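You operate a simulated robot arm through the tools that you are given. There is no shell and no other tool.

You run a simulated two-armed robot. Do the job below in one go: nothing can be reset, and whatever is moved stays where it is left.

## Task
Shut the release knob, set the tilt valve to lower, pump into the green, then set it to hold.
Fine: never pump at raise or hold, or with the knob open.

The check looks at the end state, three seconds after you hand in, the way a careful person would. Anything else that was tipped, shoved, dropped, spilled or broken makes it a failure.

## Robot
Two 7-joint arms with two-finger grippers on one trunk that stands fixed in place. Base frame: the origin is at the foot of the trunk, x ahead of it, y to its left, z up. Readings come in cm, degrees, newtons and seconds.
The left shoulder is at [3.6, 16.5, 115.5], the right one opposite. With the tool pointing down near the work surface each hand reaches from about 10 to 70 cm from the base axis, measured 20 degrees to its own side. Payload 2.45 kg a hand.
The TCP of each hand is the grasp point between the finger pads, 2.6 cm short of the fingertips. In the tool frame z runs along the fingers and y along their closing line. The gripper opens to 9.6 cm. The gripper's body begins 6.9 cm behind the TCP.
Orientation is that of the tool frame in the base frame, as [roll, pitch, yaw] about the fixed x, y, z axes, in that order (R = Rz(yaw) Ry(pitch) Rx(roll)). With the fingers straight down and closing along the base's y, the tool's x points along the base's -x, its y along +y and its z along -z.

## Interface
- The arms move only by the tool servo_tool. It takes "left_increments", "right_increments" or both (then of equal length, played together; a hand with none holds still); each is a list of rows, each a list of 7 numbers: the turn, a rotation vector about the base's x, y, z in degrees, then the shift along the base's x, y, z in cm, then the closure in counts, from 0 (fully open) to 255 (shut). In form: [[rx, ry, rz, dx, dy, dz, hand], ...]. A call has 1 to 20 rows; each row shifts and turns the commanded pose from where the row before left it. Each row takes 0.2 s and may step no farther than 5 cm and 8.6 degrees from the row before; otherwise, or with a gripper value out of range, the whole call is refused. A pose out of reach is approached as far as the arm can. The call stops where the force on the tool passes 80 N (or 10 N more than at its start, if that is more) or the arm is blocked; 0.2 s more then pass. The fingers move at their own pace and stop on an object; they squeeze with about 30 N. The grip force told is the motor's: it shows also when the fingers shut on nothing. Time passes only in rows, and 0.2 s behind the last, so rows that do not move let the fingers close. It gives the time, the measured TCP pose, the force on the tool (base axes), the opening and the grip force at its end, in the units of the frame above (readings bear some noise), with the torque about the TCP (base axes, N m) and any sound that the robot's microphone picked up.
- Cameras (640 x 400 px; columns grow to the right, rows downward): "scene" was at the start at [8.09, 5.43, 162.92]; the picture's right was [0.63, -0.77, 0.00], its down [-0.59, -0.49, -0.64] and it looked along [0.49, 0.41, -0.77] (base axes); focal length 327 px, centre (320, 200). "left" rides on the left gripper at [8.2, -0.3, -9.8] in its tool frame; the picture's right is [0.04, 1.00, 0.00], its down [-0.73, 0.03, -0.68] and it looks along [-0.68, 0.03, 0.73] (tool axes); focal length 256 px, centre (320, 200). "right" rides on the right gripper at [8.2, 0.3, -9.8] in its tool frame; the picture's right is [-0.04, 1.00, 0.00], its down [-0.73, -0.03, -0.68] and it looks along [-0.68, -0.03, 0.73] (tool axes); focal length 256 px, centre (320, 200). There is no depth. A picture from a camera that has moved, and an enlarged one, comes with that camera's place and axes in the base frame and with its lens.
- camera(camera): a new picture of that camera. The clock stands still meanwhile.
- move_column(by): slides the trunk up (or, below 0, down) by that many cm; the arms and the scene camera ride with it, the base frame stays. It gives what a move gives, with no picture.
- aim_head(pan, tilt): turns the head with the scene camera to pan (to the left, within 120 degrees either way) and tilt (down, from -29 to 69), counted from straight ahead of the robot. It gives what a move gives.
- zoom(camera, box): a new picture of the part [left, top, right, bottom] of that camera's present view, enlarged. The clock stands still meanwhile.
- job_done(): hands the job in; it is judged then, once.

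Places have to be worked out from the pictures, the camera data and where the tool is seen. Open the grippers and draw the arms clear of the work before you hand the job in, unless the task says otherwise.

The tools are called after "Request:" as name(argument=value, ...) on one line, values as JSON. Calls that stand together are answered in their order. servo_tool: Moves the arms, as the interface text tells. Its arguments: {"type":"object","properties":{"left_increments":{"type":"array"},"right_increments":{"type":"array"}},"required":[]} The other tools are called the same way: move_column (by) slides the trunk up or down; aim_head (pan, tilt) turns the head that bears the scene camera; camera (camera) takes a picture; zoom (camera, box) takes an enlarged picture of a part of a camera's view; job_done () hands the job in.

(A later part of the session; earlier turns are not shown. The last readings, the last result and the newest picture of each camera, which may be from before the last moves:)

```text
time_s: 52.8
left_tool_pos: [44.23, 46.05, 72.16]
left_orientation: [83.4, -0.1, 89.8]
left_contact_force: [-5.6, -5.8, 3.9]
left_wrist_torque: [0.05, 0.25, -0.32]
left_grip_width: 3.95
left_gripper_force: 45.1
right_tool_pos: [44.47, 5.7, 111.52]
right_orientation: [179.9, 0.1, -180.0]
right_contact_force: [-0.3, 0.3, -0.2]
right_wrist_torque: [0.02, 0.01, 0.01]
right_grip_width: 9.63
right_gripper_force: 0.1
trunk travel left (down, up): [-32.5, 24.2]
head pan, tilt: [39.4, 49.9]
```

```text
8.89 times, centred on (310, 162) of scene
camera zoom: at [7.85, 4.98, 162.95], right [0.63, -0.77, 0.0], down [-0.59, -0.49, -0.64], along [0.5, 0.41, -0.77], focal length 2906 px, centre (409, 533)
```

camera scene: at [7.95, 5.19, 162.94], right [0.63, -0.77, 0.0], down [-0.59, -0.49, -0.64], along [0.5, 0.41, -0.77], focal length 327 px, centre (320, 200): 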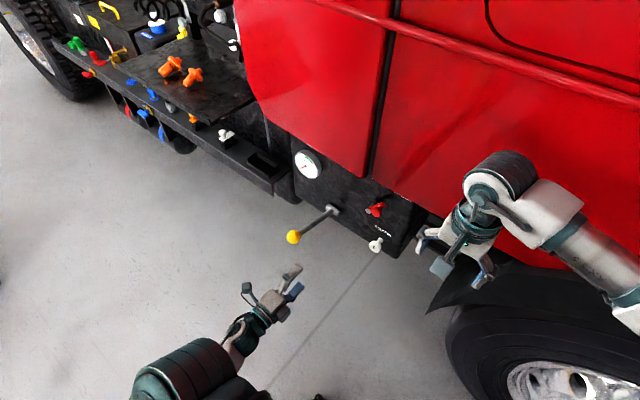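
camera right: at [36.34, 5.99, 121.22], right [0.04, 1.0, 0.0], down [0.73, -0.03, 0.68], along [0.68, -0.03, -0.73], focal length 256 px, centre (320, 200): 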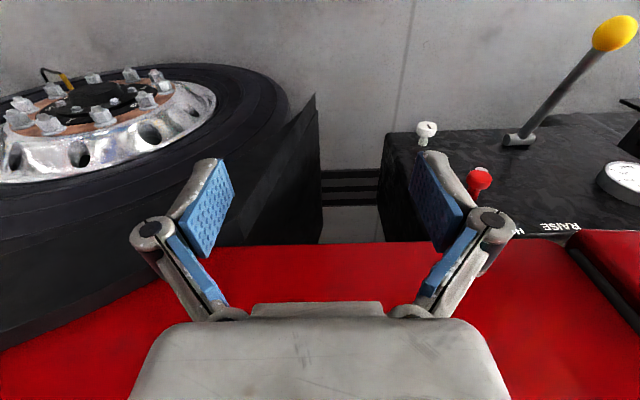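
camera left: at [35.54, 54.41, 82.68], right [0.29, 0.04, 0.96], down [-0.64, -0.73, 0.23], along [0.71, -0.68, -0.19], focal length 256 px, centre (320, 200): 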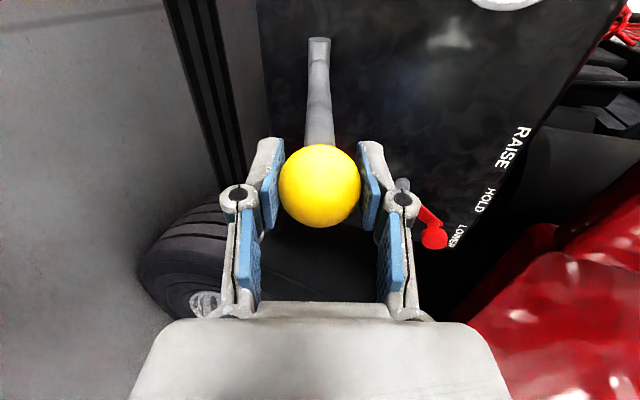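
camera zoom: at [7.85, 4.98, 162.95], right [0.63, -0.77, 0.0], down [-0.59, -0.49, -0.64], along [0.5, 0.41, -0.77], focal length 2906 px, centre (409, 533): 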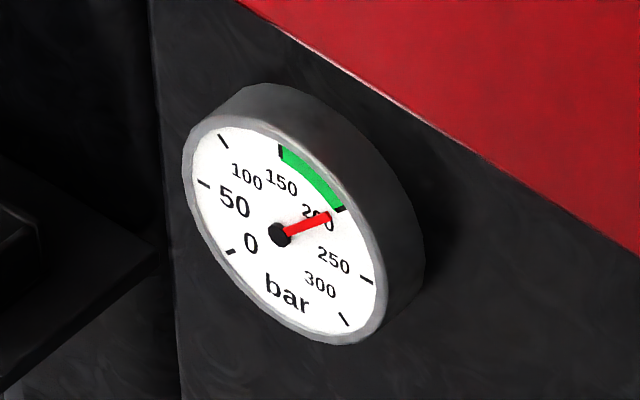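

The needle jumped on this stroke already by −6° lever angle and now sits close to the 200 end of the green. I need a precise reading, so I zoom in tightly before moving anything.

Request:
zoom(camera="scene", box=[292, 151, 320, 180])

Request:
zoom(camera="right", box=[590, 150, 640, 210])

```text
13.79 times, centred on (306, 166) of scene
camera zoom: at [7.85, 4.98, 162.95], right [0.63, -0.77, 0.0], down [-0.59, -0.49, -0.64], along [0.5, 0.41, -0.77], focal length 4510 px, centre (513, 676)
```

zoom: 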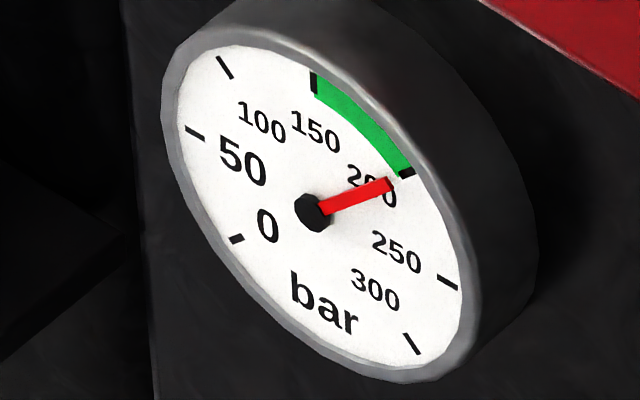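

```text
6.67 times, centred on (615, 180) of right
camera zoom: at [36.3, 5.95, 121.23], right [0.04, 1.0, 0.0], down [0.73, -0.03, 0.68], along [0.68, -0.03, -0.73], focal length 1707 px, centre (-1647, 333)
```

zoom: 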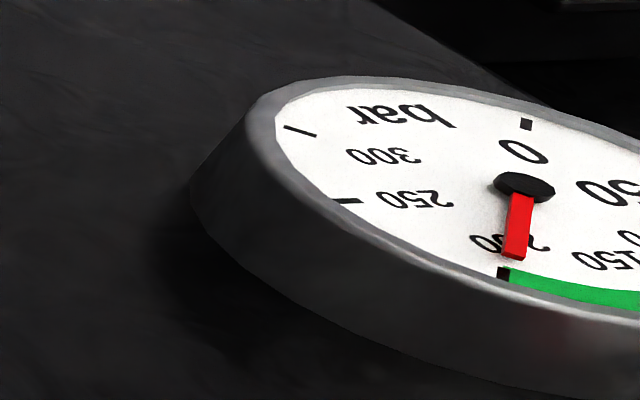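

The needle reads within a couple of bar of 200, right at the edge of the green. I won't press further; I raise the lever back to its top position, which has not changed pressure before, and then read the gauge accurately.

Request:
servo_tool(left_increments=[[0, 3, 0, -0.02, 0, 1.04, 255], [0, 3, 0, -0.03, 0, 1.05, 255], [0, 3, 0, 0.05, 0, 1.05, 255], [0, 3, 0, 0.11, 0, 1.04, 255], [0, 3, 0, 0.15, 0, 1.04, 255], [0, 3, 0, 0.18, 0, 1.04, 255], [0, 3, 0, 0.22, 0, 1.02, 255], [0, 2.6, 0, 0.24, 0, 0.87, 255], [0, 0, 0, 0, 0, 0, 255]])

Request:
zoom(camera="scene", box=[292, 151, 320, 180])

Request:
zoom(camera="right", box=[590, 150, 640, 210])

```text
time_s: 54.8
left_tool_pos: [45.13, 46.06, 80.09]
left_orientation: [107.1, 0.0, 89.8]
left_contact_force: [9.2, -8.8, -6.9]
left_wrist_torque: [0.29, 0.15, -0.62]
left_grip_width: 3.96
left_gripper_force: 44.9
right_tool_pos: [44.82, 5.59, 111.42]
right_orientation: [179.9, -0.1, -180.0]
right_contact_force: [0.0, 0.5, -0.1]
right_wrist_torque: [-0.03, 0.01, -0.02]
right_grip_width: 9.6
right_gripper_force: 0.1
trunk travel left (down, up): [-32.5, 24.2]
head pan, tilt: [39.4, 49.9]
```

```text
13.79 times, centred on (306, 166) of scene
camera zoom: at [8.29, 5.12, 162.91], right [0.63, -0.77, 0.0], down [-0.59, -0.49, -0.64], along [0.49, 0.41, -0.77], focal length 4510 px, centre (513, 676)
```

zoom: 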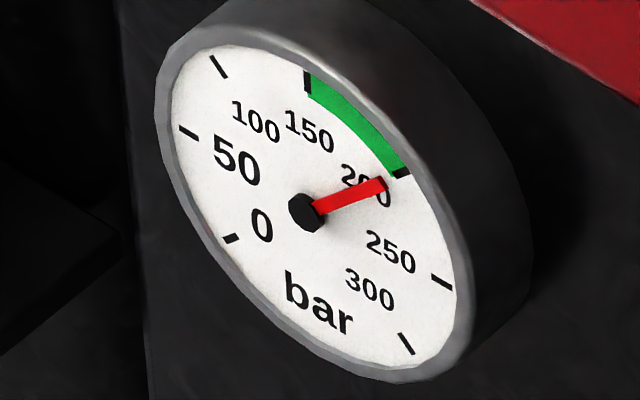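

```text
6.67 times, centred on (615, 180) of right
camera zoom: at [36.5, 5.98, 121.16], right [0.04, 1.0, 0.0], down [0.73, -0.03, 0.68], along [0.68, -0.03, -0.73], focal length 1707 px, centre (-1647, 333)
```

zoom: 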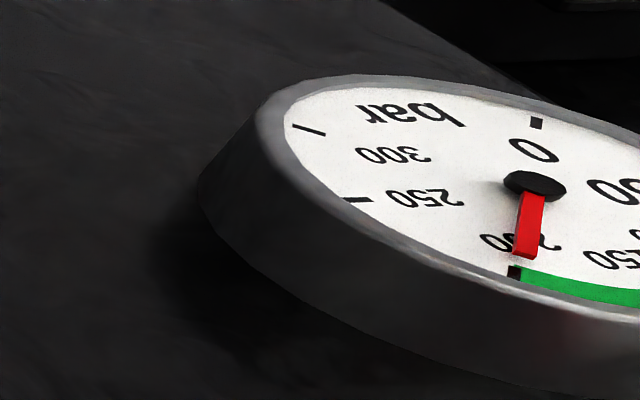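

The reading is unchanged with the lever back up. I release the lever, back off along its line, and level the hand so I can look at the gauge straight-on with the left wrist camera.

Request:
servo_tool(left_increments=[[0, 0, 0, 0, 0, 0, 0], [0, 0, 0, 0, 0, 0, 0], [0, 0, 0, 0, 0, 0, 0], [0, 0, 0, -2.2, 0, 0.67, 0], [0, 0, 0, -2.2, 0, 0.67, 0], [0, 0, 0, -2.2, 0, 0.67, 0], [0, 0, 0, -2.2, 0, 0.67, 0], [0, 0, 0, 0, 0, 0, 0]])

Request:
camera(camera="left")

Request:
zoom(camera="scene", box=[240, 140, 420, 280])

```text
time_s: 56.6
left_tool_pos: [36.26, 46.12, 82.98]
left_orientation: [106.9, 0.0, 89.8]
left_contact_force: [-0.1, -0.8, -0.4]
left_wrist_torque: [0.01, 0.0, 0.01]
left_grip_width: 9.61
left_gripper_force: 0.0
right_tool_pos: [44.71, 5.58, 111.37]
right_orientation: [179.9, 0.0, -179.9]
right_contact_force: [-0.2, 0.2, -0.5]
right_wrist_torque: [-0.02, 0.02, 0.02]
right_grip_width: 9.6
right_gripper_force: 0.0
trunk travel left (down, up): [-32.5, 24.2]
head pan, tilt: [39.4, 49.9]
```

```text
taken
camera left: at [26.81, 54.4, 85.47], right [0.29, 0.04, 0.96], down [-0.64, -0.73, 0.23], along [0.71, -0.68, -0.19], focal length 256 px, centre (320, 200)
```

left: 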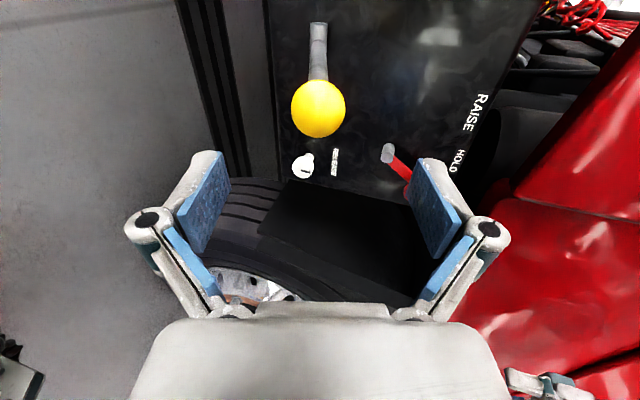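

```text
2.86 times, centred on (330, 210) of scene
camera zoom: at [7.98, 5.32, 162.93], right [0.63, -0.77, 0.0], down [-0.59, -0.49, -0.64], along [0.5, 0.41, -0.77], focal length 934 px, centre (291, 171)
```

zoom: 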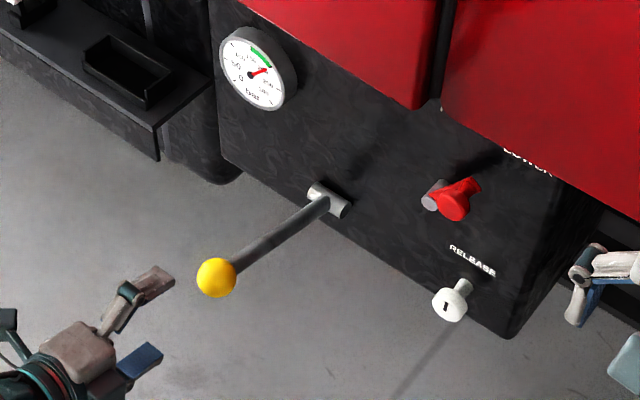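

The lever stays up by itself. I now level the hand and yaw it left so the left camera looks straight at the gauge from about 35 cm.

Request:
servo_tool(left_increments=[[0, -5.67, 0, 0, 0.5, 1.2, 0], [0, -5.67, 0, 0, 0.5, 1.2, 0], [0, -5.67, 0, 0, 0.5, 1.2, 0], [0, 0, 7.2, 1.0, 1.7, 0.6, 0], [0, 0, 7.2, 1.0, 1.7, 0.6, 0], [0, 0, 7.2, 1.0, 1.7, 0.6, 0], [0, 0, 7.2, 1.0, 1.7, 0.6, 0], [0, 0, 7.2, 1.0, 1.7, 0.6, 0], [0, 0, 7.2, 1.0, 1.7, 0.6, 0], [0, 0, 0, 0, 0, 0, 0]])

Request:
camera(camera="left")

Request:
camera(camera="scene")

```text
time_s: 58.8
left_tool_pos: [42.48, 57.72, 90.12]
left_orientation: [89.8, -0.1, 133.2]
left_contact_force: [0.4, -0.1, 0.4]
left_wrist_torque: [0.0, 0.01, 0.0]
left_grip_width: 9.63
left_gripper_force: 0.1
right_tool_pos: [44.62, 5.66, 111.59]
right_orientation: [179.9, 0.2, 180.0]
right_contact_force: [-0.2, -0.1, 0.0]
right_wrist_torque: [-0.01, -0.02, 0.01]
right_grip_width: 9.61
right_gripper_force: 0.1
trunk travel left (down, up): [-32.5, 24.2]
head pan, tilt: [39.4, 49.9]
```

```text
taken
camera left: at [29.67, 57.07, 89.73], right [-0.03, 0.03, 1.0], down [0.01, -1.0, 0.03], along [1.0, 0.01, 0.03], focal length 256 px, centre (320, 200)
```

left: 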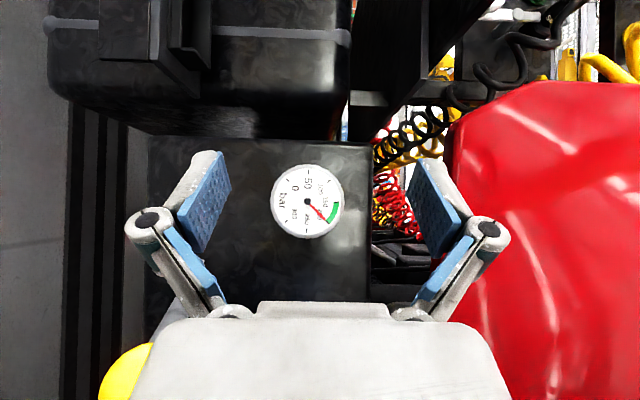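

```text
taken
camera scene: at [7.94, 5.26, 162.94], right [0.63, -0.77, 0.0], down [-0.59, -0.49, -0.64], along [0.5, 0.41, -0.77], focal length 327 px, centre (320, 200)
```

scene: 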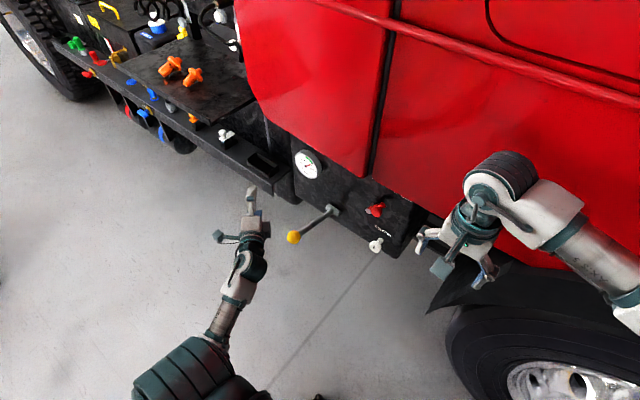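

The left camera is now nearly on the gauge's axis. I zoom in for an exact reading.

Request:
zoom(camera="left", box=[265, 158, 351, 242])

Request:
zoom(camera="left", box=[285, 180, 345, 232])

```text
4.76 times, centred on (308, 200) of left
camera zoom: at [29.67, 57.07, 89.73], right [-0.03, 0.03, 1.0], down [0.01, -1.0, 0.03], along [1.0, 0.01, 0.03], focal length 1219 px, centre (377, 200)
```

zoom: 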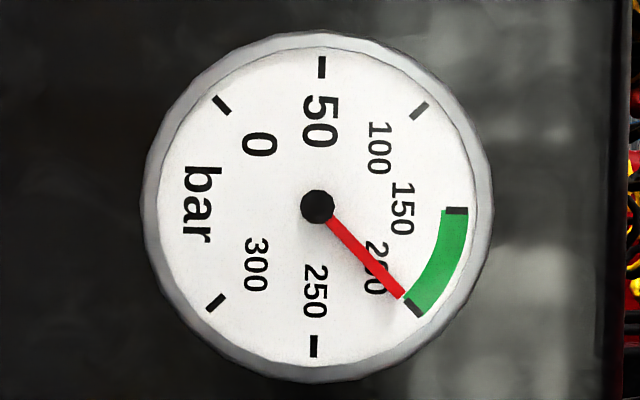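

```text
7.69 times, centred on (315, 206) of left
camera zoom: at [29.67, 57.07, 89.73], right [-0.03, 0.03, 1.0], down [0.01, -1.0, 0.03], along [1.0, 0.01, 0.03], focal length 1969 px, centre (358, 154)
```

zoom: 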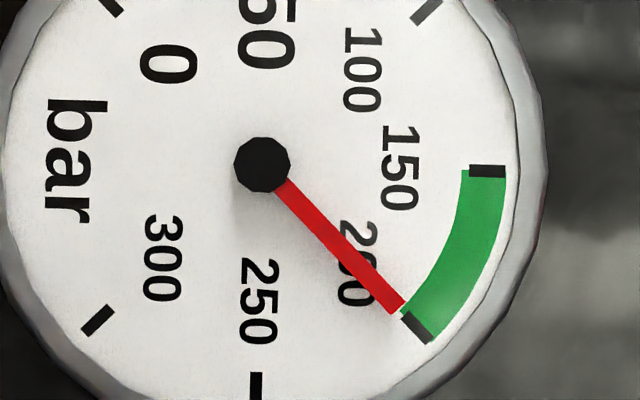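

On-axis, the needle lies exactly on the 200 tick — the very edge of the green (each stroke gives 50 bar). I'd rather have it clearly inside, so I'll try bleeding a little by cracking the release knob briefly (no pumping) and shutting it again. First I return the hand to the knob standoff.

Request:
servo_tool(left_increments=[[0, 0, -7.2, -1.0, -1.7, -0.6, 0], [0, 0, -7.2, -1.0, -1.7, -0.6, 0], [0, 0, -7.2, -1.0, -1.7, -0.6, 0], [0, 0, -7.2, -1.0, -1.7, -0.6, 0], [0, 0, -7.2, -1.0, -1.7, -0.6, 0], [0, 0, -7.2, -1.0, -1.7, -0.6, 0], [0, 0, 0, 0, -2.2, -1.2, 0], [0, 0, 0, 0, -2.2, -1.2, 0], [0, 0, 0, 0, -2.2, -1.2, 0], [0, 0, 0, 0, -2.2, -1.2, 0], [0, 0, 0, 0, -2.2, -1.2, 0], [0, 0, 0, 0, -2.2, -1.2, 0], [0, 0, 0, 2, -1.8, -1.6, 0], [0, 0, 0, 2, -1.8, -1.6, 0], [0, 0, 0, 2, -1.8, -1.6, 0], [0, 0, 0, 2, -1.8, -1.6, 0], [0, 0, 0, 0, 0, 0, 0]])

Request:
camera(camera="left")

Request:
zoom(camera="scene", box=[240, 140, 420, 280])

```text
time_s: 62.4
left_tool_pos: [44.18, 26.96, 72.91]
left_orientation: [89.9, -0.1, 89.8]
left_contact_force: [0.9, 0.0, 0.6]
left_wrist_torque: [-0.01, 0.03, 0.0]
left_grip_width: 9.59
left_gripper_force: 0.0
right_tool_pos: [44.49, 5.49, 111.44]
right_orientation: [179.9, 0.1, 180.0]
right_contact_force: [-0.1, 0.2, 0.2]
right_wrist_torque: [-0.01, -0.04, 0.04]
right_grip_width: 9.6
right_gripper_force: 0.1
trunk travel left (down, up): [-32.5, 24.2]
head pan, tilt: [39.4, 49.9]
```

```text
taken
camera left: at [34.43, 35.26, 72.53], right [0.0, 0.04, 1.0], down [-0.68, -0.73, 0.03], along [0.73, -0.68, 0.03], focal length 256 px, centre (320, 200)
```

left: 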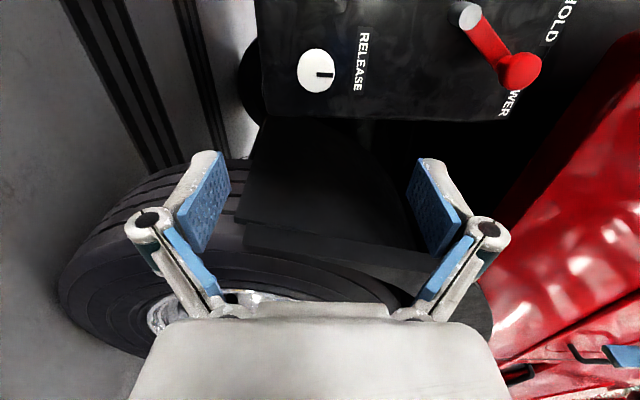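

```text
2.86 times, centred on (330, 210) of scene
camera zoom: at [7.92, 5.05, 162.95], right [0.63, -0.77, 0.0], down [-0.59, -0.49, -0.64], along [0.5, 0.41, -0.77], focal length 934 px, centre (291, 171)
```

zoom: 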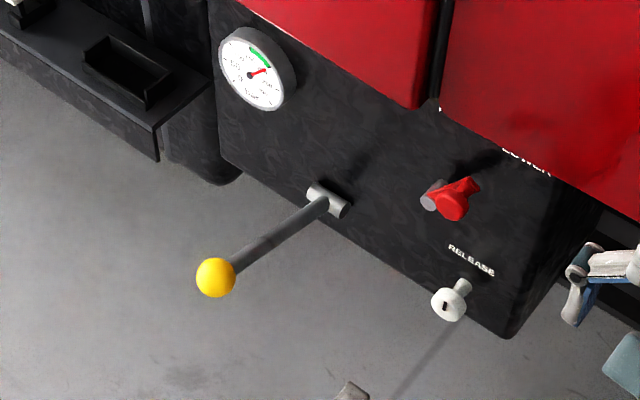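

The knob is lined up (needs ~0.4 cm lower). I advance onto it and close the fingers, without turning yet.

Request:
servo_tool(left_increments=[[0, 0, 0, 3, 0, -0.15, 0], [0, 0, 0, 3, 0, -0.15, 0], [0, 0, 0, 3, 0, -0.1, 0], [0, 0, 0, 3, 0, 0, 0], [0, 0, 0, 3, 0, 0, 0], [0, 0, 0, 1.6, 0, 0, 0], [0, 0, 0, 1.4, 0, 0, 0], [0, 0, 0, 0, 0, 0, 0], [0, 0, 0, 0, 0, 0, 100], [0, 0, 0, 0, 0, 0, 255], [0, 0, 0, 0, 0, 0, 255], [0, 0, 0, 0, 0, 0, 255]])

Request:
camera(camera="left")

Request:
zoom(camera="scene", box=[292, 151, 320, 180])

```text
time_s: 65.0
left_tool_pos: [62.33, 27.06, 72.45]
left_orientation: [89.8, -0.1, 89.8]
left_contact_force: [1.6, 0.1, 4.6]
left_wrist_torque: [-0.03, -0.07, -0.05]
left_grip_width: 3.65
left_gripper_force: 45.0
right_tool_pos: [44.53, 5.58, 111.54]
right_orientation: [-180.0, 0.1, 179.9]
right_contact_force: [0.2, -0.4, -0.4]
right_wrist_torque: [-0.01, -0.01, 0.0]
right_grip_width: 9.59
right_gripper_force: 0.1
trunk travel left (down, up): [-32.5, 24.2]
head pan, tilt: [39.4, 49.9]
```

```text
taken
camera left: at [52.63, 35.35, 72.14], right [0.0, 0.04, 1.0], down [-0.68, -0.73, 0.03], along [0.73, -0.68, 0.03], focal length 256 px, centre (320, 200)
```

left: 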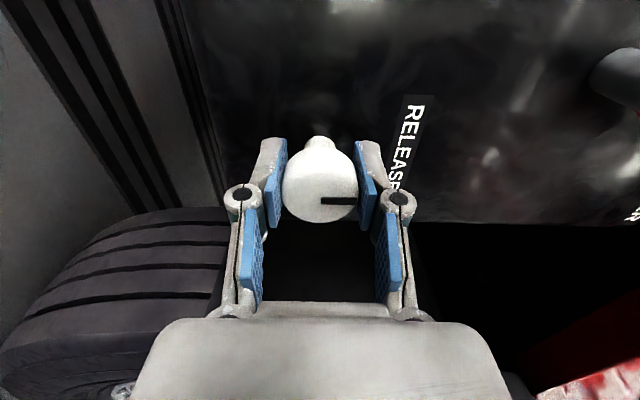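

```text
13.79 times, centred on (306, 166) of scene
camera zoom: at [8.05, 5.06, 162.95], right [0.63, -0.77, 0.0], down [-0.59, -0.49, -0.64], along [0.5, 0.41, -0.77], focal length 4510 px, centre (513, 676)
```

zoom: 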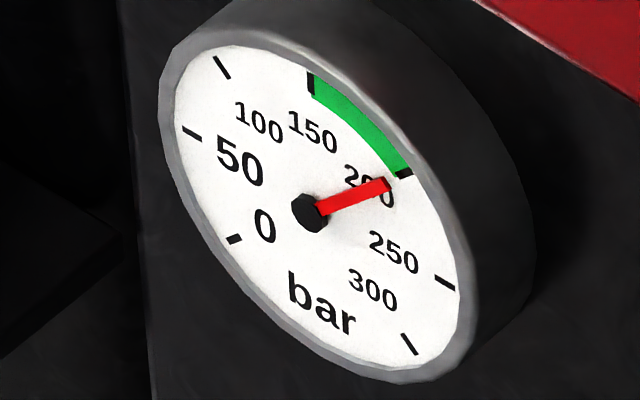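

Knob gripped and the gauge is unchanged. I crack it open by a brief 6° and return it straight to the stop, then look at the gauge.

Request:
servo_tool(left_increments=[[-6, 0, 0, 0, 0, 0, 255], [6, 0, 0, 0, 0, 0, 255], [1.5, 0, 0, 0, 0, 0, 255]])

Request:
zoom(camera="scene", box=[292, 151, 320, 180])

Request:
camera(camera="left")

```text
time_s: 65.8
left_tool_pos: [62.43, 27.06, 72.44]
left_orientation: [89.9, -1.4, 89.8]
left_contact_force: [12.6, -0.3, 3.4]
left_wrist_torque: [-0.62, 0.02, -0.08]
left_grip_width: 3.64
left_gripper_force: 45.1
right_tool_pos: [44.69, 5.54, 111.41]
right_orientation: [179.9, 0.0, -179.9]
right_contact_force: [0.0, 0.2, 0.7]
right_wrist_torque: [0.03, -0.01, -0.01]
right_grip_width: 9.59
right_gripper_force: 0.0
trunk travel left (down, up): [-32.5, 24.2]
head pan, tilt: [39.4, 49.9]
```

```text
13.79 times, centred on (306, 166) of scene
camera zoom: at [8.28, 5.09, 162.93], right [0.63, -0.77, 0.0], down [-0.59, -0.49, -0.64], along [0.49, 0.41, -0.77], focal length 4510 px, centre (513, 676)
```

zoom: 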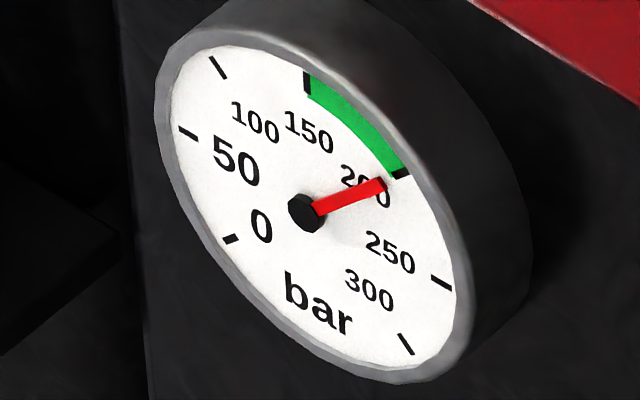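

```text
taken
camera left: at [52.62, 35.37, 72.36], right [0.0, 0.01, 1.0], down [-0.68, -0.73, 0.01], along [0.73, -0.68, 0.01], focal length 256 px, centre (320, 200)
```

left: 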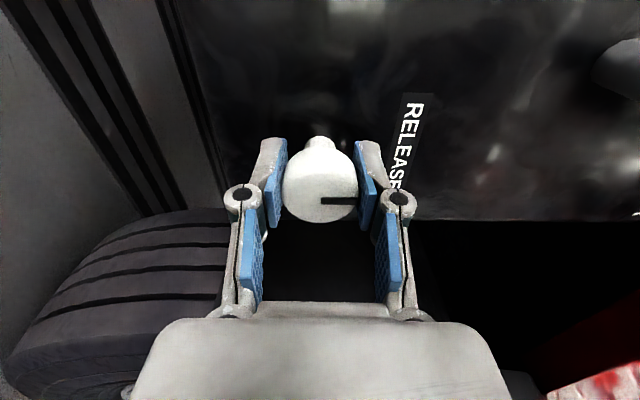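

No drop from a 6° crack; the knob is back on its stop (−0.62 N·m). I try a slightly larger, still brief, opening of 14°.

Request:
servo_tool(left_increments=[[-7.5, 0, 0, 0, 0, 0, 255], [-8, 0, 0, 0, 0, 0, 255], [8, 0, 0, 0, 0, 0, 255], [7.5, 0, 0, 0, 0, 0, 255]])

Request:
zoom(camera="scene", box=[292, 151, 320, 180])

```text
time_s: 66.8
left_tool_pos: [62.47, 27.07, 72.54]
left_orientation: [90.0, -1.5, 89.8]
left_contact_force: [18.2, 2.4, 5.3]
left_wrist_torque: [-0.58, 0.01, 0.35]
left_grip_width: 3.66
left_gripper_force: 44.6
right_tool_pos: [44.73, 5.61, 111.4]
right_orientation: [179.9, 0.0, 180.0]
right_contact_force: [-0.7, 0.1, -0.7]
right_wrist_torque: [0.02, 0.0, 0.04]
right_grip_width: 9.57
right_gripper_force: 0.1
trunk travel left (down, up): [-32.5, 24.2]
head pan, tilt: [39.4, 49.9]
```

```text
13.79 times, centred on (306, 166) of scene
camera zoom: at [8.32, 5.12, 162.93], right [0.63, -0.77, 0.0], down [-0.59, -0.49, -0.64], along [0.49, 0.41, -0.77], focal length 4510 px, centre (513, 676)
```

zoom: 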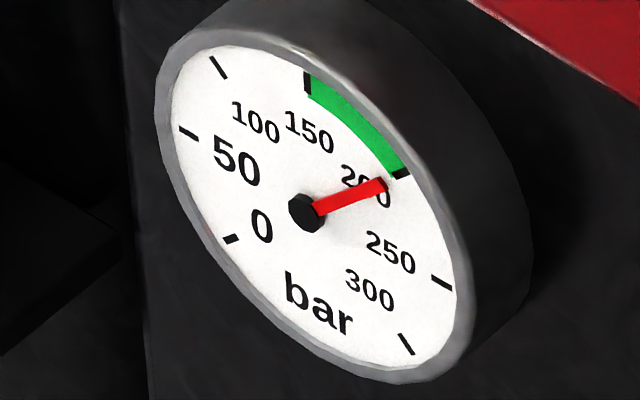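

Still no bleed at ~15°. I try 24°, again returning immediately to the stop.

Request:
servo_tool(left_increments=[[-8, 0, 0, 0, 0, 0, 255], [-8, 0, 0, 0, 0, 0, 255], [-8, 0, 0, 0, 0, 0, 255], [8, 0, 0, 0, 0, 0, 255], [8, 0, 0, 0, 0, 0, 255], [8, 0, 0, 0, 0, 0, 255]])

Request:
zoom(camera="scene", box=[292, 151, 320, 180])

```text
time_s: 68.2
left_tool_pos: [62.55, 27.11, 72.5]
left_orientation: [90.0, -1.7, 89.8]
left_contact_force: [20.7, -0.3, 8.6]
left_wrist_torque: [-0.56, 0.02, 0.27]
left_grip_width: 3.62
left_gripper_force: 45.0
right_tool_pos: [44.72, 5.61, 111.35]
right_orientation: [179.8, 0.0, -180.0]
right_contact_force: [0.0, 0.2, -0.7]
right_wrist_torque: [-0.01, 0.01, 0.01]
right_grip_width: 9.61
right_gripper_force: 0.0
trunk travel left (down, up): [-32.5, 24.2]
head pan, tilt: [39.4, 49.9]
```

```text
13.79 times, centred on (306, 166) of scene
camera zoom: at [8.32, 5.03, 162.94], right [0.63, -0.77, 0.0], down [-0.59, -0.49, -0.64], along [0.49, 0.41, -0.77], focal length 4510 px, centre (513, 676)
```

zoom: 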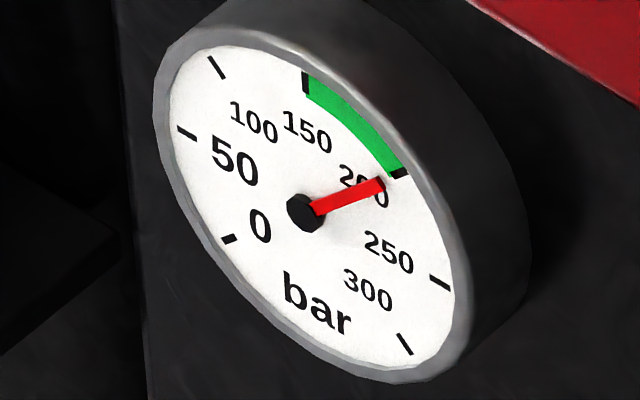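

No bleed at 24° either. I try 40°, easing the hand 0.15 cm inward to take off the axial pull.

Request:
servo_tool(left_increments=[[-8, 0, 0, 0.1, 0, 0, 255], [-8, 0, 0, 0.05, 0, 0, 255], [-8, 0, 0, 0, 0, 0, 255], [-8, 0, 0, 0, 0, 0, 255], [-8, 0, 0, 0, 0, 0, 255], [8, 0, 0, 0, 0, 0, 255], [8, 0, 0, 0, 0, 0, 255], [8, 0, 0, 0, 0, 0, 255], [8, 0, 0, 0, 0, 0, 255], [8, 0, 0, 0, 0, 0, 255]])

Request:
zoom(camera="scene", box=[292, 151, 320, 180])

Request:
camera(camera="left")

```text
time_s: 70.4
left_tool_pos: [62.47, 27.14, 72.42]
left_orientation: [89.8, -1.6, 89.9]
left_contact_force: [-7.6, -3.6, 1.2]
left_wrist_torque: [-0.49, 0.03, 0.59]
left_grip_width: 3.67
left_gripper_force: 45.2
right_tool_pos: [44.54, 5.48, 111.52]
right_orientation: [179.8, 0.1, -180.0]
right_contact_force: [-0.2, -0.1, 0.2]
right_wrist_torque: [0.02, -0.02, 0.0]
right_grip_width: 9.6
right_gripper_force: 0.0
trunk travel left (down, up): [-32.5, 24.2]
head pan, tilt: [39.4, 49.9]
```

```text
13.79 times, centred on (306, 166) of scene
camera zoom: at [7.99, 4.97, 162.94], right [0.63, -0.77, 0.0], down [-0.59, -0.49, -0.64], along [0.5, 0.41, -0.77], focal length 4510 px, centre (513, 676)
```

zoom: 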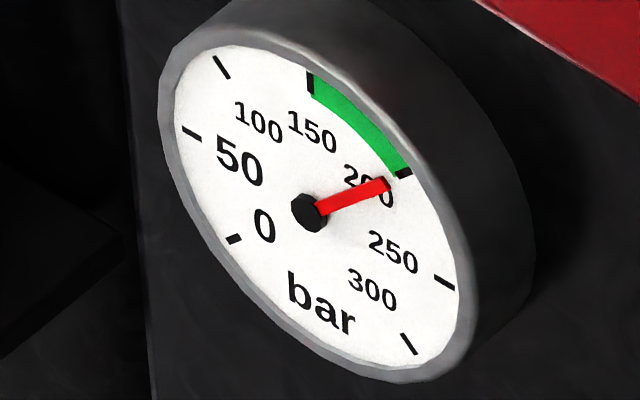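

```text
taken
camera left: at [52.6, 35.36, 72.38], right [0.0, 0.01, 1.0], down [-0.68, -0.73, 0.01], along [0.73, -0.68, 0.01], focal length 256 px, centre (320, 200)
```

left: 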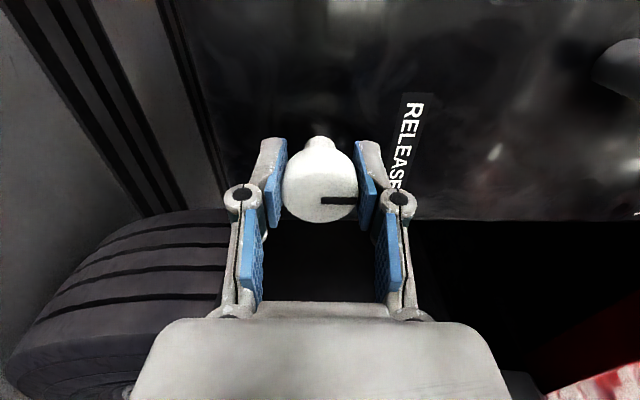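

No visible bleed. I'll open 48° and look while it is open, to see whether the mark follows and whether the needle creeps.

Request:
servo_tool(left_increments=[[-8, 0, 0, 0, 0, 0, 255], [-8, 0, 0, 0, 0, 0, 255], [-8, 0, 0, 0, 0, 0, 255], [-8, 0, 0, 0, 0, 0, 255], [-8, 0, 0, 0, 0, 0, 255], [-8, 0, 0, 0, 0, 0, 255]])

Request:
zoom(camera="scene", box=[292, 151, 320, 180])

Request:
camera(camera="left")

```text
time_s: 71.8
left_tool_pos: [62.48, 27.01, 72.47]
left_orientation: [90.1, 46.7, 90.0]
left_contact_force: [-7.1, -6.1, -11.5]
left_wrist_torque: [0.01, -0.55, -0.71]
left_grip_width: 3.62
left_gripper_force: 44.9
right_tool_pos: [44.63, 5.59, 111.48]
right_orientation: [179.8, 0.0, 179.9]
right_contact_force: [0.3, 0.5, 0.0]
right_wrist_torque: [0.04, 0.01, 0.02]
right_grip_width: 9.6
right_gripper_force: 0.2
trunk travel left (down, up): [-32.5, 24.2]
head pan, tilt: [39.4, 49.9]
```

```text
13.79 times, centred on (306, 166) of scene
camera zoom: at [8.24, 5.03, 162.92], right [0.63, -0.77, 0.0], down [-0.59, -0.49, -0.64], along [0.49, 0.41, -0.77], focal length 4510 px, centre (513, 676)
```

zoom: 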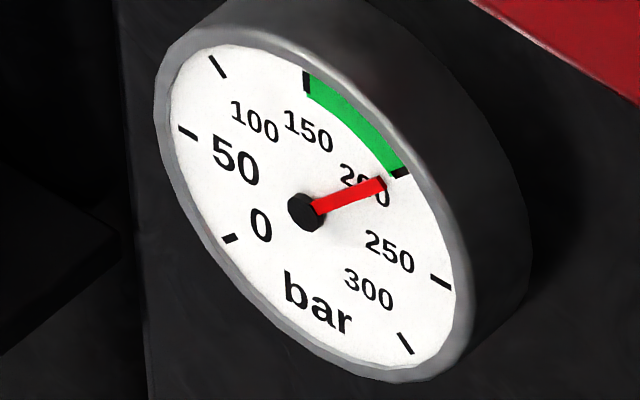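

```text
taken
camera left: at [52.59, 32.51, 66.25], right [0.0, 0.75, 0.66], down [-0.68, -0.48, 0.55], along [0.73, -0.45, 0.51], focal length 256 px, centre (320, 200)
```

left: 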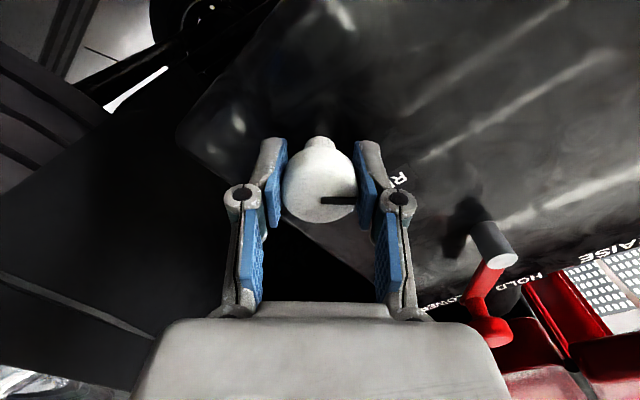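

The knob is 48° open (mark turned with the fingers) and the pressure doesn't move. I go a little further in small steps, watching the needle each time.

Request:
servo_tool(left_increments=[[-7, 0, 0, 0, 0, 0, 255], [-7, 0, 0, 0, 0, 0, 255]])

Request:
zoom(camera="scene", box=[292, 151, 320, 180])

```text
time_s: 72.4
left_tool_pos: [62.48, 27.0, 72.45]
left_orientation: [89.9, 60.6, 89.9]
left_contact_force: [-8.2, -9.1, -11.0]
left_wrist_torque: [0.04, 0.0, -0.24]
left_grip_width: 3.67
left_gripper_force: 44.8
right_tool_pos: [44.55, 5.58, 111.58]
right_orientation: [179.9, 0.1, 179.9]
right_contact_force: [-0.6, 0.9, -0.6]
right_wrist_torque: [0.01, -0.03, -0.01]
right_grip_width: 9.6
right_gripper_force: 0.1
trunk travel left (down, up): [-32.5, 24.2]
head pan, tilt: [39.4, 49.9]
```

```text
13.79 times, centred on (306, 166) of scene
camera zoom: at [8.22, 4.92, 162.92], right [0.63, -0.77, 0.0], down [-0.59, -0.49, -0.64], along [0.49, 0.41, -0.77], focal length 4510 px, centre (513, 676)
```

zoom: 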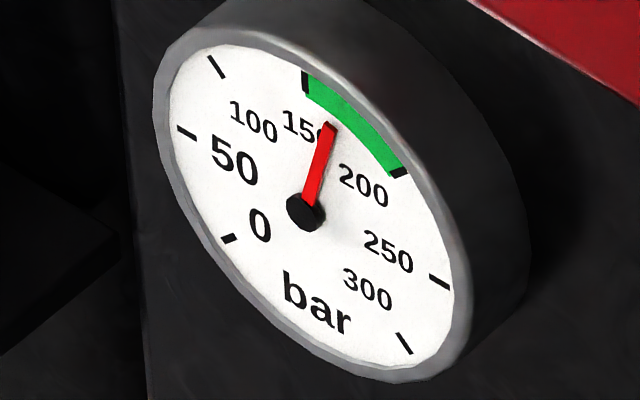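

The needle has dropped into the green (~165 bar). I shut the knob immediately at full rate.

Request:
servo_tool(left_increments=[[8.5, 0, 0, 0, 0, 0, 255], [8.5, 0, 0, 0, 0, 0, 255], [8.5, 0, 0, 0, 0, 0, 255], [8.5, 0, 0, 0, 0, 0, 255], [8.5, 0, 0, 0, 0, 0, 255], [8.5, 0, 0, 0, 0, 0, 255], [8.5, 0, 0, 0, 0, 0, 255], [5, 0, 0, 0, 0, 0, 255]])

Request:
zoom(camera="scene", box=[292, 151, 320, 180])

Request:
camera(camera="left")

```text
time_s: 74.2
left_tool_pos: [62.58, 27.22, 72.51]
left_orientation: [89.9, -4.2, 89.8]
left_contact_force: [-14.1, -5.0, -9.0]
left_wrist_torque: [-0.44, 0.04, -0.09]
left_grip_width: 3.63
left_gripper_force: 45.4
right_tool_pos: [44.67, 5.67, 111.59]
right_orientation: [179.9, 0.1, 180.0]
right_contact_force: [0.1, 0.6, -0.5]
right_wrist_torque: [-0.01, 0.01, 0.01]
right_grip_width: 9.61
right_gripper_force: 0.1
trunk travel left (down, up): [-32.5, 24.2]
head pan, tilt: [39.4, 49.9]
```

```text
13.79 times, centred on (306, 166) of scene
camera zoom: at [8.08, 5.05, 162.93], right [0.63, -0.77, 0.0], down [-0.59, -0.49, -0.64], along [0.49, 0.41, -0.77], focal length 4510 px, centre (513, 676)
```

zoom: 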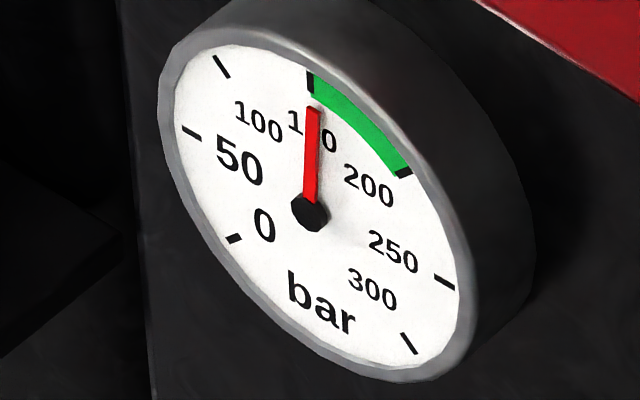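

```text
taken
camera left: at [52.67, 35.4, 72.75], right [0.0, -0.03, 1.0], down [-0.68, -0.73, -0.03], along [0.73, -0.68, -0.02], focal length 256 px, centre (320, 200)
```

left: 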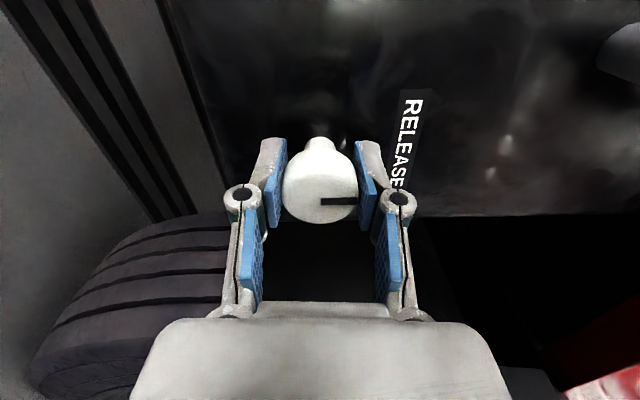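

Needle now reads about 155 bar, inside the green, and the knob is back on its stop (−0.44 N·m). I open the fingers and back off, then verify knob mark and gauge from a better angle.

Request:
servo_tool(left_increments=[[0, 0, 0, 0, 0, 0, 0], [0, 0, 0, 0, 0, 0, 0], [0, 0, 0, 0, 0, 0, 0], [0, 0, 0, -2, 0, 0, 0], [0, 0, 0, -3, 0, 0, 0], [0, 0, 0, -3, 0, 0, 0], [0, 0, 0, -3, 0, 0, 0], [0, 0, 0, -3, 0, 0, 0], [0, 0, 0, 0, 0, 0, 0]])

Request:
zoom(camera="right", box=[390, 100, 470, 160])

Request:
zoom(camera="scene", box=[292, 151, 320, 180])

Request:
camera(camera="left")

```text
time_s: 76.2
left_tool_pos: [48.59, 27.16, 72.54]
left_orientation: [90.0, -4.0, 89.8]
left_contact_force: [0.3, 0.5, -0.2]
left_wrist_torque: [0.03, -0.01, 0.01]
left_grip_width: 9.6
left_gripper_force: 0.1
right_tool_pos: [44.59, 5.7, 111.53]
right_orientation: [179.9, -0.1, 180.0]
right_contact_force: [-0.3, 0.4, 0.0]
right_wrist_torque: [-0.01, 0.01, 0.0]
right_grip_width: 9.61
right_gripper_force: 0.1
trunk travel left (down, up): [-32.5, 24.2]
head pan, tilt: [39.4, 49.9]
```

```text
6.67 times, centred on (430, 130) of right
camera zoom: at [36.43, 6.02, 121.19], right [0.04, 1.0, 0.0], down [0.73, -0.03, 0.68], along [0.68, -0.03, -0.73], focal length 1707 px, centre (-413, 667)
```

zoom: 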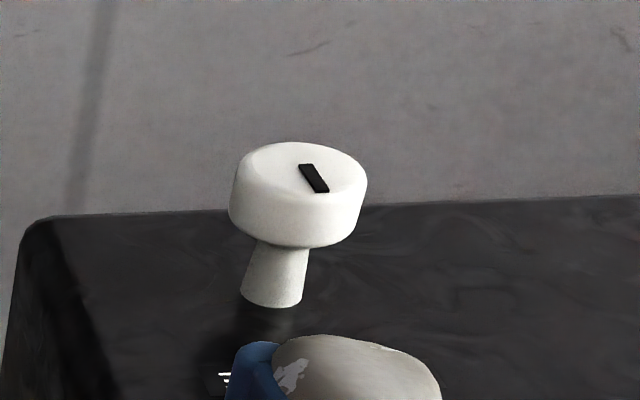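

```text
13.79 times, centred on (306, 166) of scene
camera zoom: at [8.07, 5.09, 162.94], right [0.63, -0.77, 0.0], down [-0.59, -0.49, -0.64], along [0.49, 0.41, -0.77], focal length 4510 px, centre (513, 676)
```

zoom: 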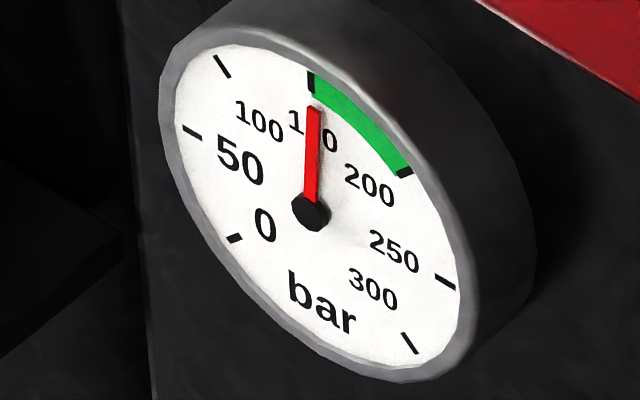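

```text
taken
camera left: at [38.74, 35.42, 72.79], right [0.0, -0.03, 1.0], down [-0.68, -0.73, -0.02], along [0.73, -0.68, -0.02], focal length 256 px, centre (320, 200)
```

left: 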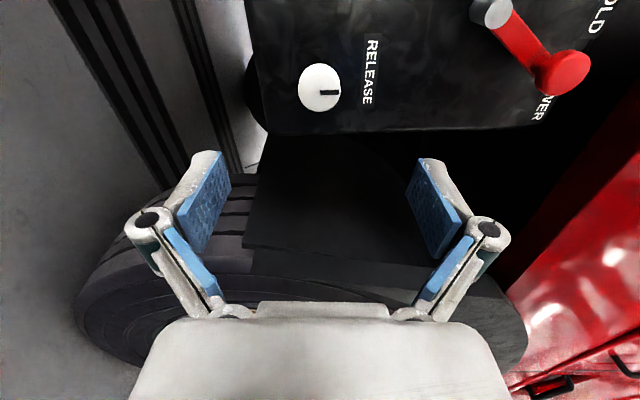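

The knob mark is exactly where it was when shut. I roll the hand back to level so the left camera sees the gauge and valve from the front, for an accurate pressure reading.

Request:
servo_tool(left_increments=[[-8.5, 0, 0, 0, 0, 0, 0], [-8.5, 0, 0, 0, 0, 0, 0], [-8.5, 0, 0, 0, 0, 0, 0], [-8.5, 0, 0, 0, 0, 0, 0], [-8.5, 0, 0, 0, 0, 0, 0], [-8.5, 0, 0, 0, 0, 0, 0], [-8.5, 0, 0, 0, 0, 0, 0], [-8.5, 0, 0, 0, 0, 0, 0], [-8.5, 0, 0, 0, 0, 0, 0], [-8.5, 0, 0, 0, 0, 0, 0], [-8.5, 0, 0, 0, 0, 0, 0], [0, 0, 0, 0, 0.3, 2, 0], [0, 0, 0, 0, 0.3, 2, 0], [0, 0, 0, 0, 0.3, 2, 0], [0, 0, 0, 0, 0.3, 2, 0], [0, 0, 0, 0, 0, 0, 0]])

Request:
camera(camera="left")

```text
time_s: 79.6
left_tool_pos: [48.64, 28.42, 80.53]
left_orientation: [81.9, 89.6, 82.2]
left_contact_force: [0.0, 0.2, 0.0]
left_wrist_torque: [-0.05, -0.03, -0.02]
left_grip_width: 9.6
left_gripper_force: 0.1
right_tool_pos: [44.57, 5.57, 111.51]
right_orientation: [179.9, 0.0, 179.9]
right_contact_force: [-0.1, 0.2, -0.7]
right_wrist_torque: [-0.04, 0.01, 0.0]
right_grip_width: 9.58
right_gripper_force: 0.0
trunk travel left (down, up): [-32.5, 24.2]
head pan, tilt: [39.4, 49.9]
```

```text
taken
camera left: at [38.71, 28.15, 72.34], right [0.0, 1.0, -0.03], down [-0.68, 0.02, 0.73], along [0.73, 0.02, 0.68], focal length 256 px, centre (320, 200)
```

left: 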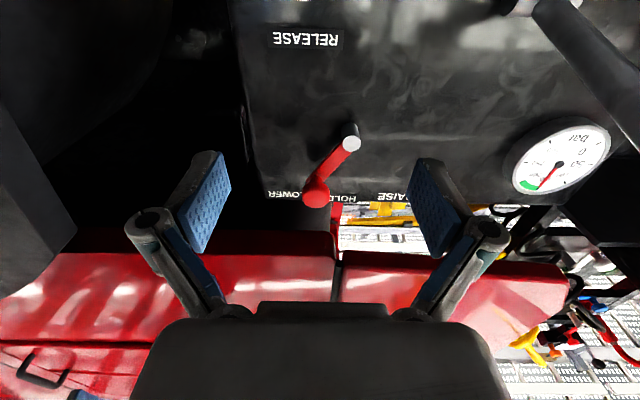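

Request:
zoom(camera="left", box=[505, 110, 620, 200])

Request:
zoom(camera="left", box=[255, 100, 435, 215])

```text
4.44 times, centred on (562, 155) of left
camera zoom: at [38.71, 28.15, 72.34], right [0.0, 1.0, -0.03], down [-0.68, 0.02, 0.73], along [0.73, 0.02, 0.68], focal length 1138 px, centre (-758, 400)
```

zoom: 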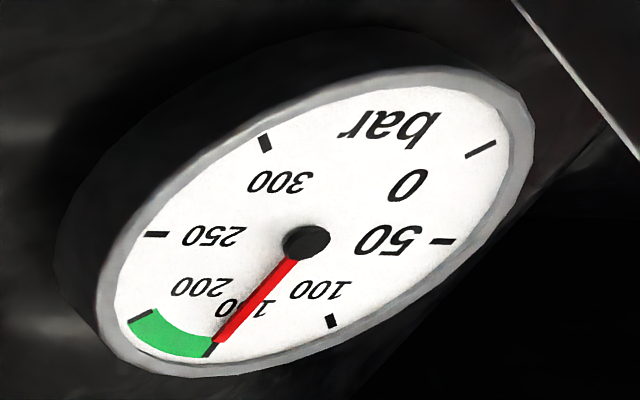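

```text
3.48 times, centred on (345, 158) of left
camera zoom: at [38.71, 28.15, 72.34], right [0.0, 1.0, -0.03], down [-0.68, 0.02, 0.73], along [0.73, 0.02, 0.68], focal length 890 px, centre (233, 348)
```

zoom: 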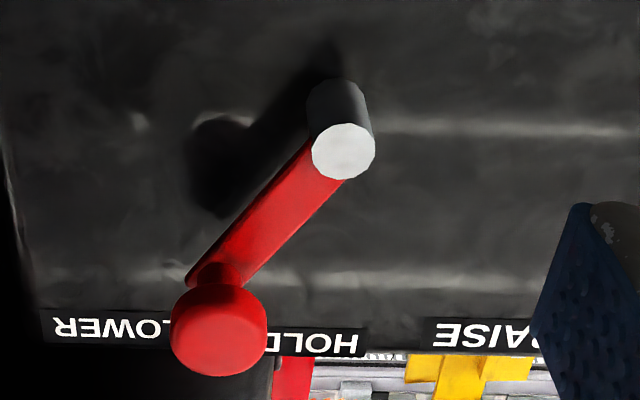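

From this view the needle also works out to ≈155 bar, inside the green band. Now I go to the valve grip at LOWER (≈[60.9, 28.5, 91.6]), rolling the hand to +33° at standoff.

Request:
servo_tool(left_increments=[[6.6, 0, 0, 0, 0, 2.2, 0], [6.6, 0, 0, 0, 0, 2.2, 0], [6.6, 0, 0, 0, 0, 2.2, 0], [6.6, 0, 0, 0, 0, 2.2, 0], [6.6, 0, 0, 0, 0.1, 2.2, 0], [0, 0, 0, 0, 0, 0, 0]])

Request:
camera(camera="left")

Request:
camera(camera="right")

```text
time_s: 81.0
left_tool_pos: [48.56, 28.59, 91.66]
left_orientation: [89.7, 56.3, 89.8]
left_contact_force: [0.0, 0.3, -0.6]
left_wrist_torque: [0.01, -0.01, -0.02]
left_grip_width: 9.59
left_gripper_force: 0.1
right_tool_pos: [44.6, 5.65, 111.51]
right_orientation: [179.9, 0.0, -179.9]
right_contact_force: [0.7, -0.6, 0.5]
right_wrist_torque: [0.06, 0.02, -0.02]
right_grip_width: 9.6
right_gripper_force: 0.0
trunk travel left (down, up): [-32.5, 24.2]
head pan, tilt: [39.4, 49.9]
```

```text
taken
camera left: at [38.6, 32.91, 84.58], right [0.0, 0.85, 0.52], down [-0.68, -0.38, 0.63], along [0.73, -0.35, 0.58], focal length 256 px, centre (320, 200)
```

left: 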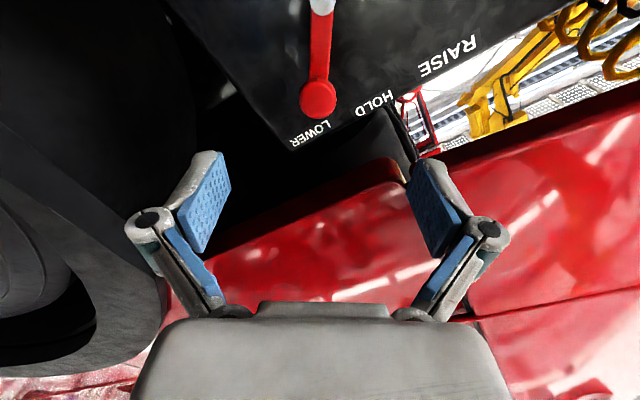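

```text
taken
camera right: at [36.36, 6.02, 121.21], right [0.04, 1.0, 0.0], down [0.73, -0.03, 0.68], along [0.68, -0.03, -0.73], focal length 256 px, centre (320, 200)
```

right: 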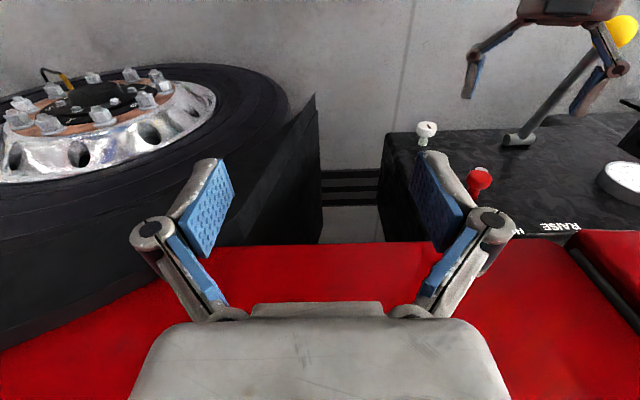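

The red grip is on the hand's axis. I advance 12.3 cm and close on it.

Request:
servo_tool(left_increments=[[0, 0, 0, 2.5, 0, 0.05, 0], [0, 0, 0, 2.5, 0, 0.05, 0], [0, 0, 0, 2.5, -0.05, 0, 0], [0, 0, 0, 2.5, 0, 0, 0], [0, 0, 0, 1.3, 0, 0, 0], [0, 0, 0, 1.0, 0, 0, 0], [0, 0, 0, 0, 0, 0, 0], [0, 0, 0, 0, 0, 0, 100], [0, 0, 0, 0, 0, 0, 255], [0, 0, 0, 0, 0, 0, 255], [0, 0, 0, 0, 0, 0, 255], [0, 0, 0, 0, 0, 0, 255]])

Request:
camera(camera="left")

Request:
zoom(camera="scene", box=[240, 140, 420, 280])

```text
time_s: 83.6
left_tool_pos: [60.77, 28.43, 91.62]
left_orientation: [89.8, 56.5, 89.8]
left_contact_force: [0.2, -0.3, 0.6]
left_wrist_torque: [0.03, -0.08, -0.07]
left_grip_width: 3.0
left_gripper_force: 45.0
right_tool_pos: [44.56, 5.6, 111.47]
right_orientation: [179.9, 0.0, 180.0]
right_contact_force: [-1.1, -0.2, -0.5]
right_wrist_torque: [0.04, -0.02, -0.04]
right_grip_width: 9.59
right_gripper_force: 0.2
trunk travel left (down, up): [-32.5, 24.2]
head pan, tilt: [39.4, 49.9]
```

```text
taken
camera left: at [50.94, 32.75, 84.57], right [0.0, 0.85, 0.52], down [-0.68, -0.38, 0.63], along [0.73, -0.35, 0.58], focal length 256 px, centre (320, 200)
```

left: 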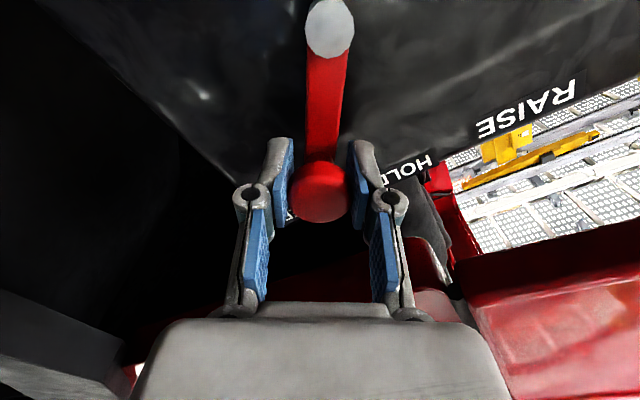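

```text
2.86 times, centred on (330, 210) of scene
camera zoom: at [8.08, 5.15, 162.94], right [0.63, -0.77, 0.0], down [-0.59, -0.49, -0.64], along [0.49, 0.41, -0.77], focal length 934 px, centre (291, 171)
```

zoom: 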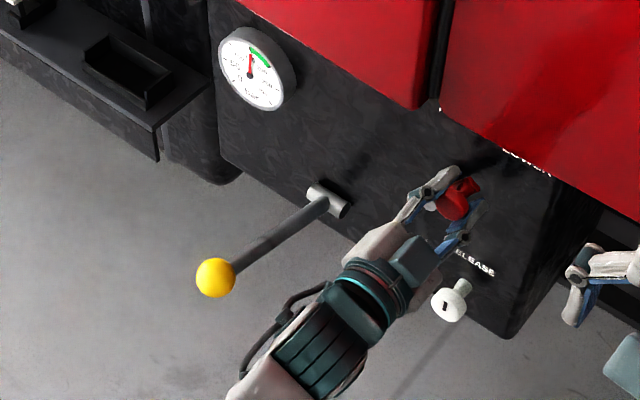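

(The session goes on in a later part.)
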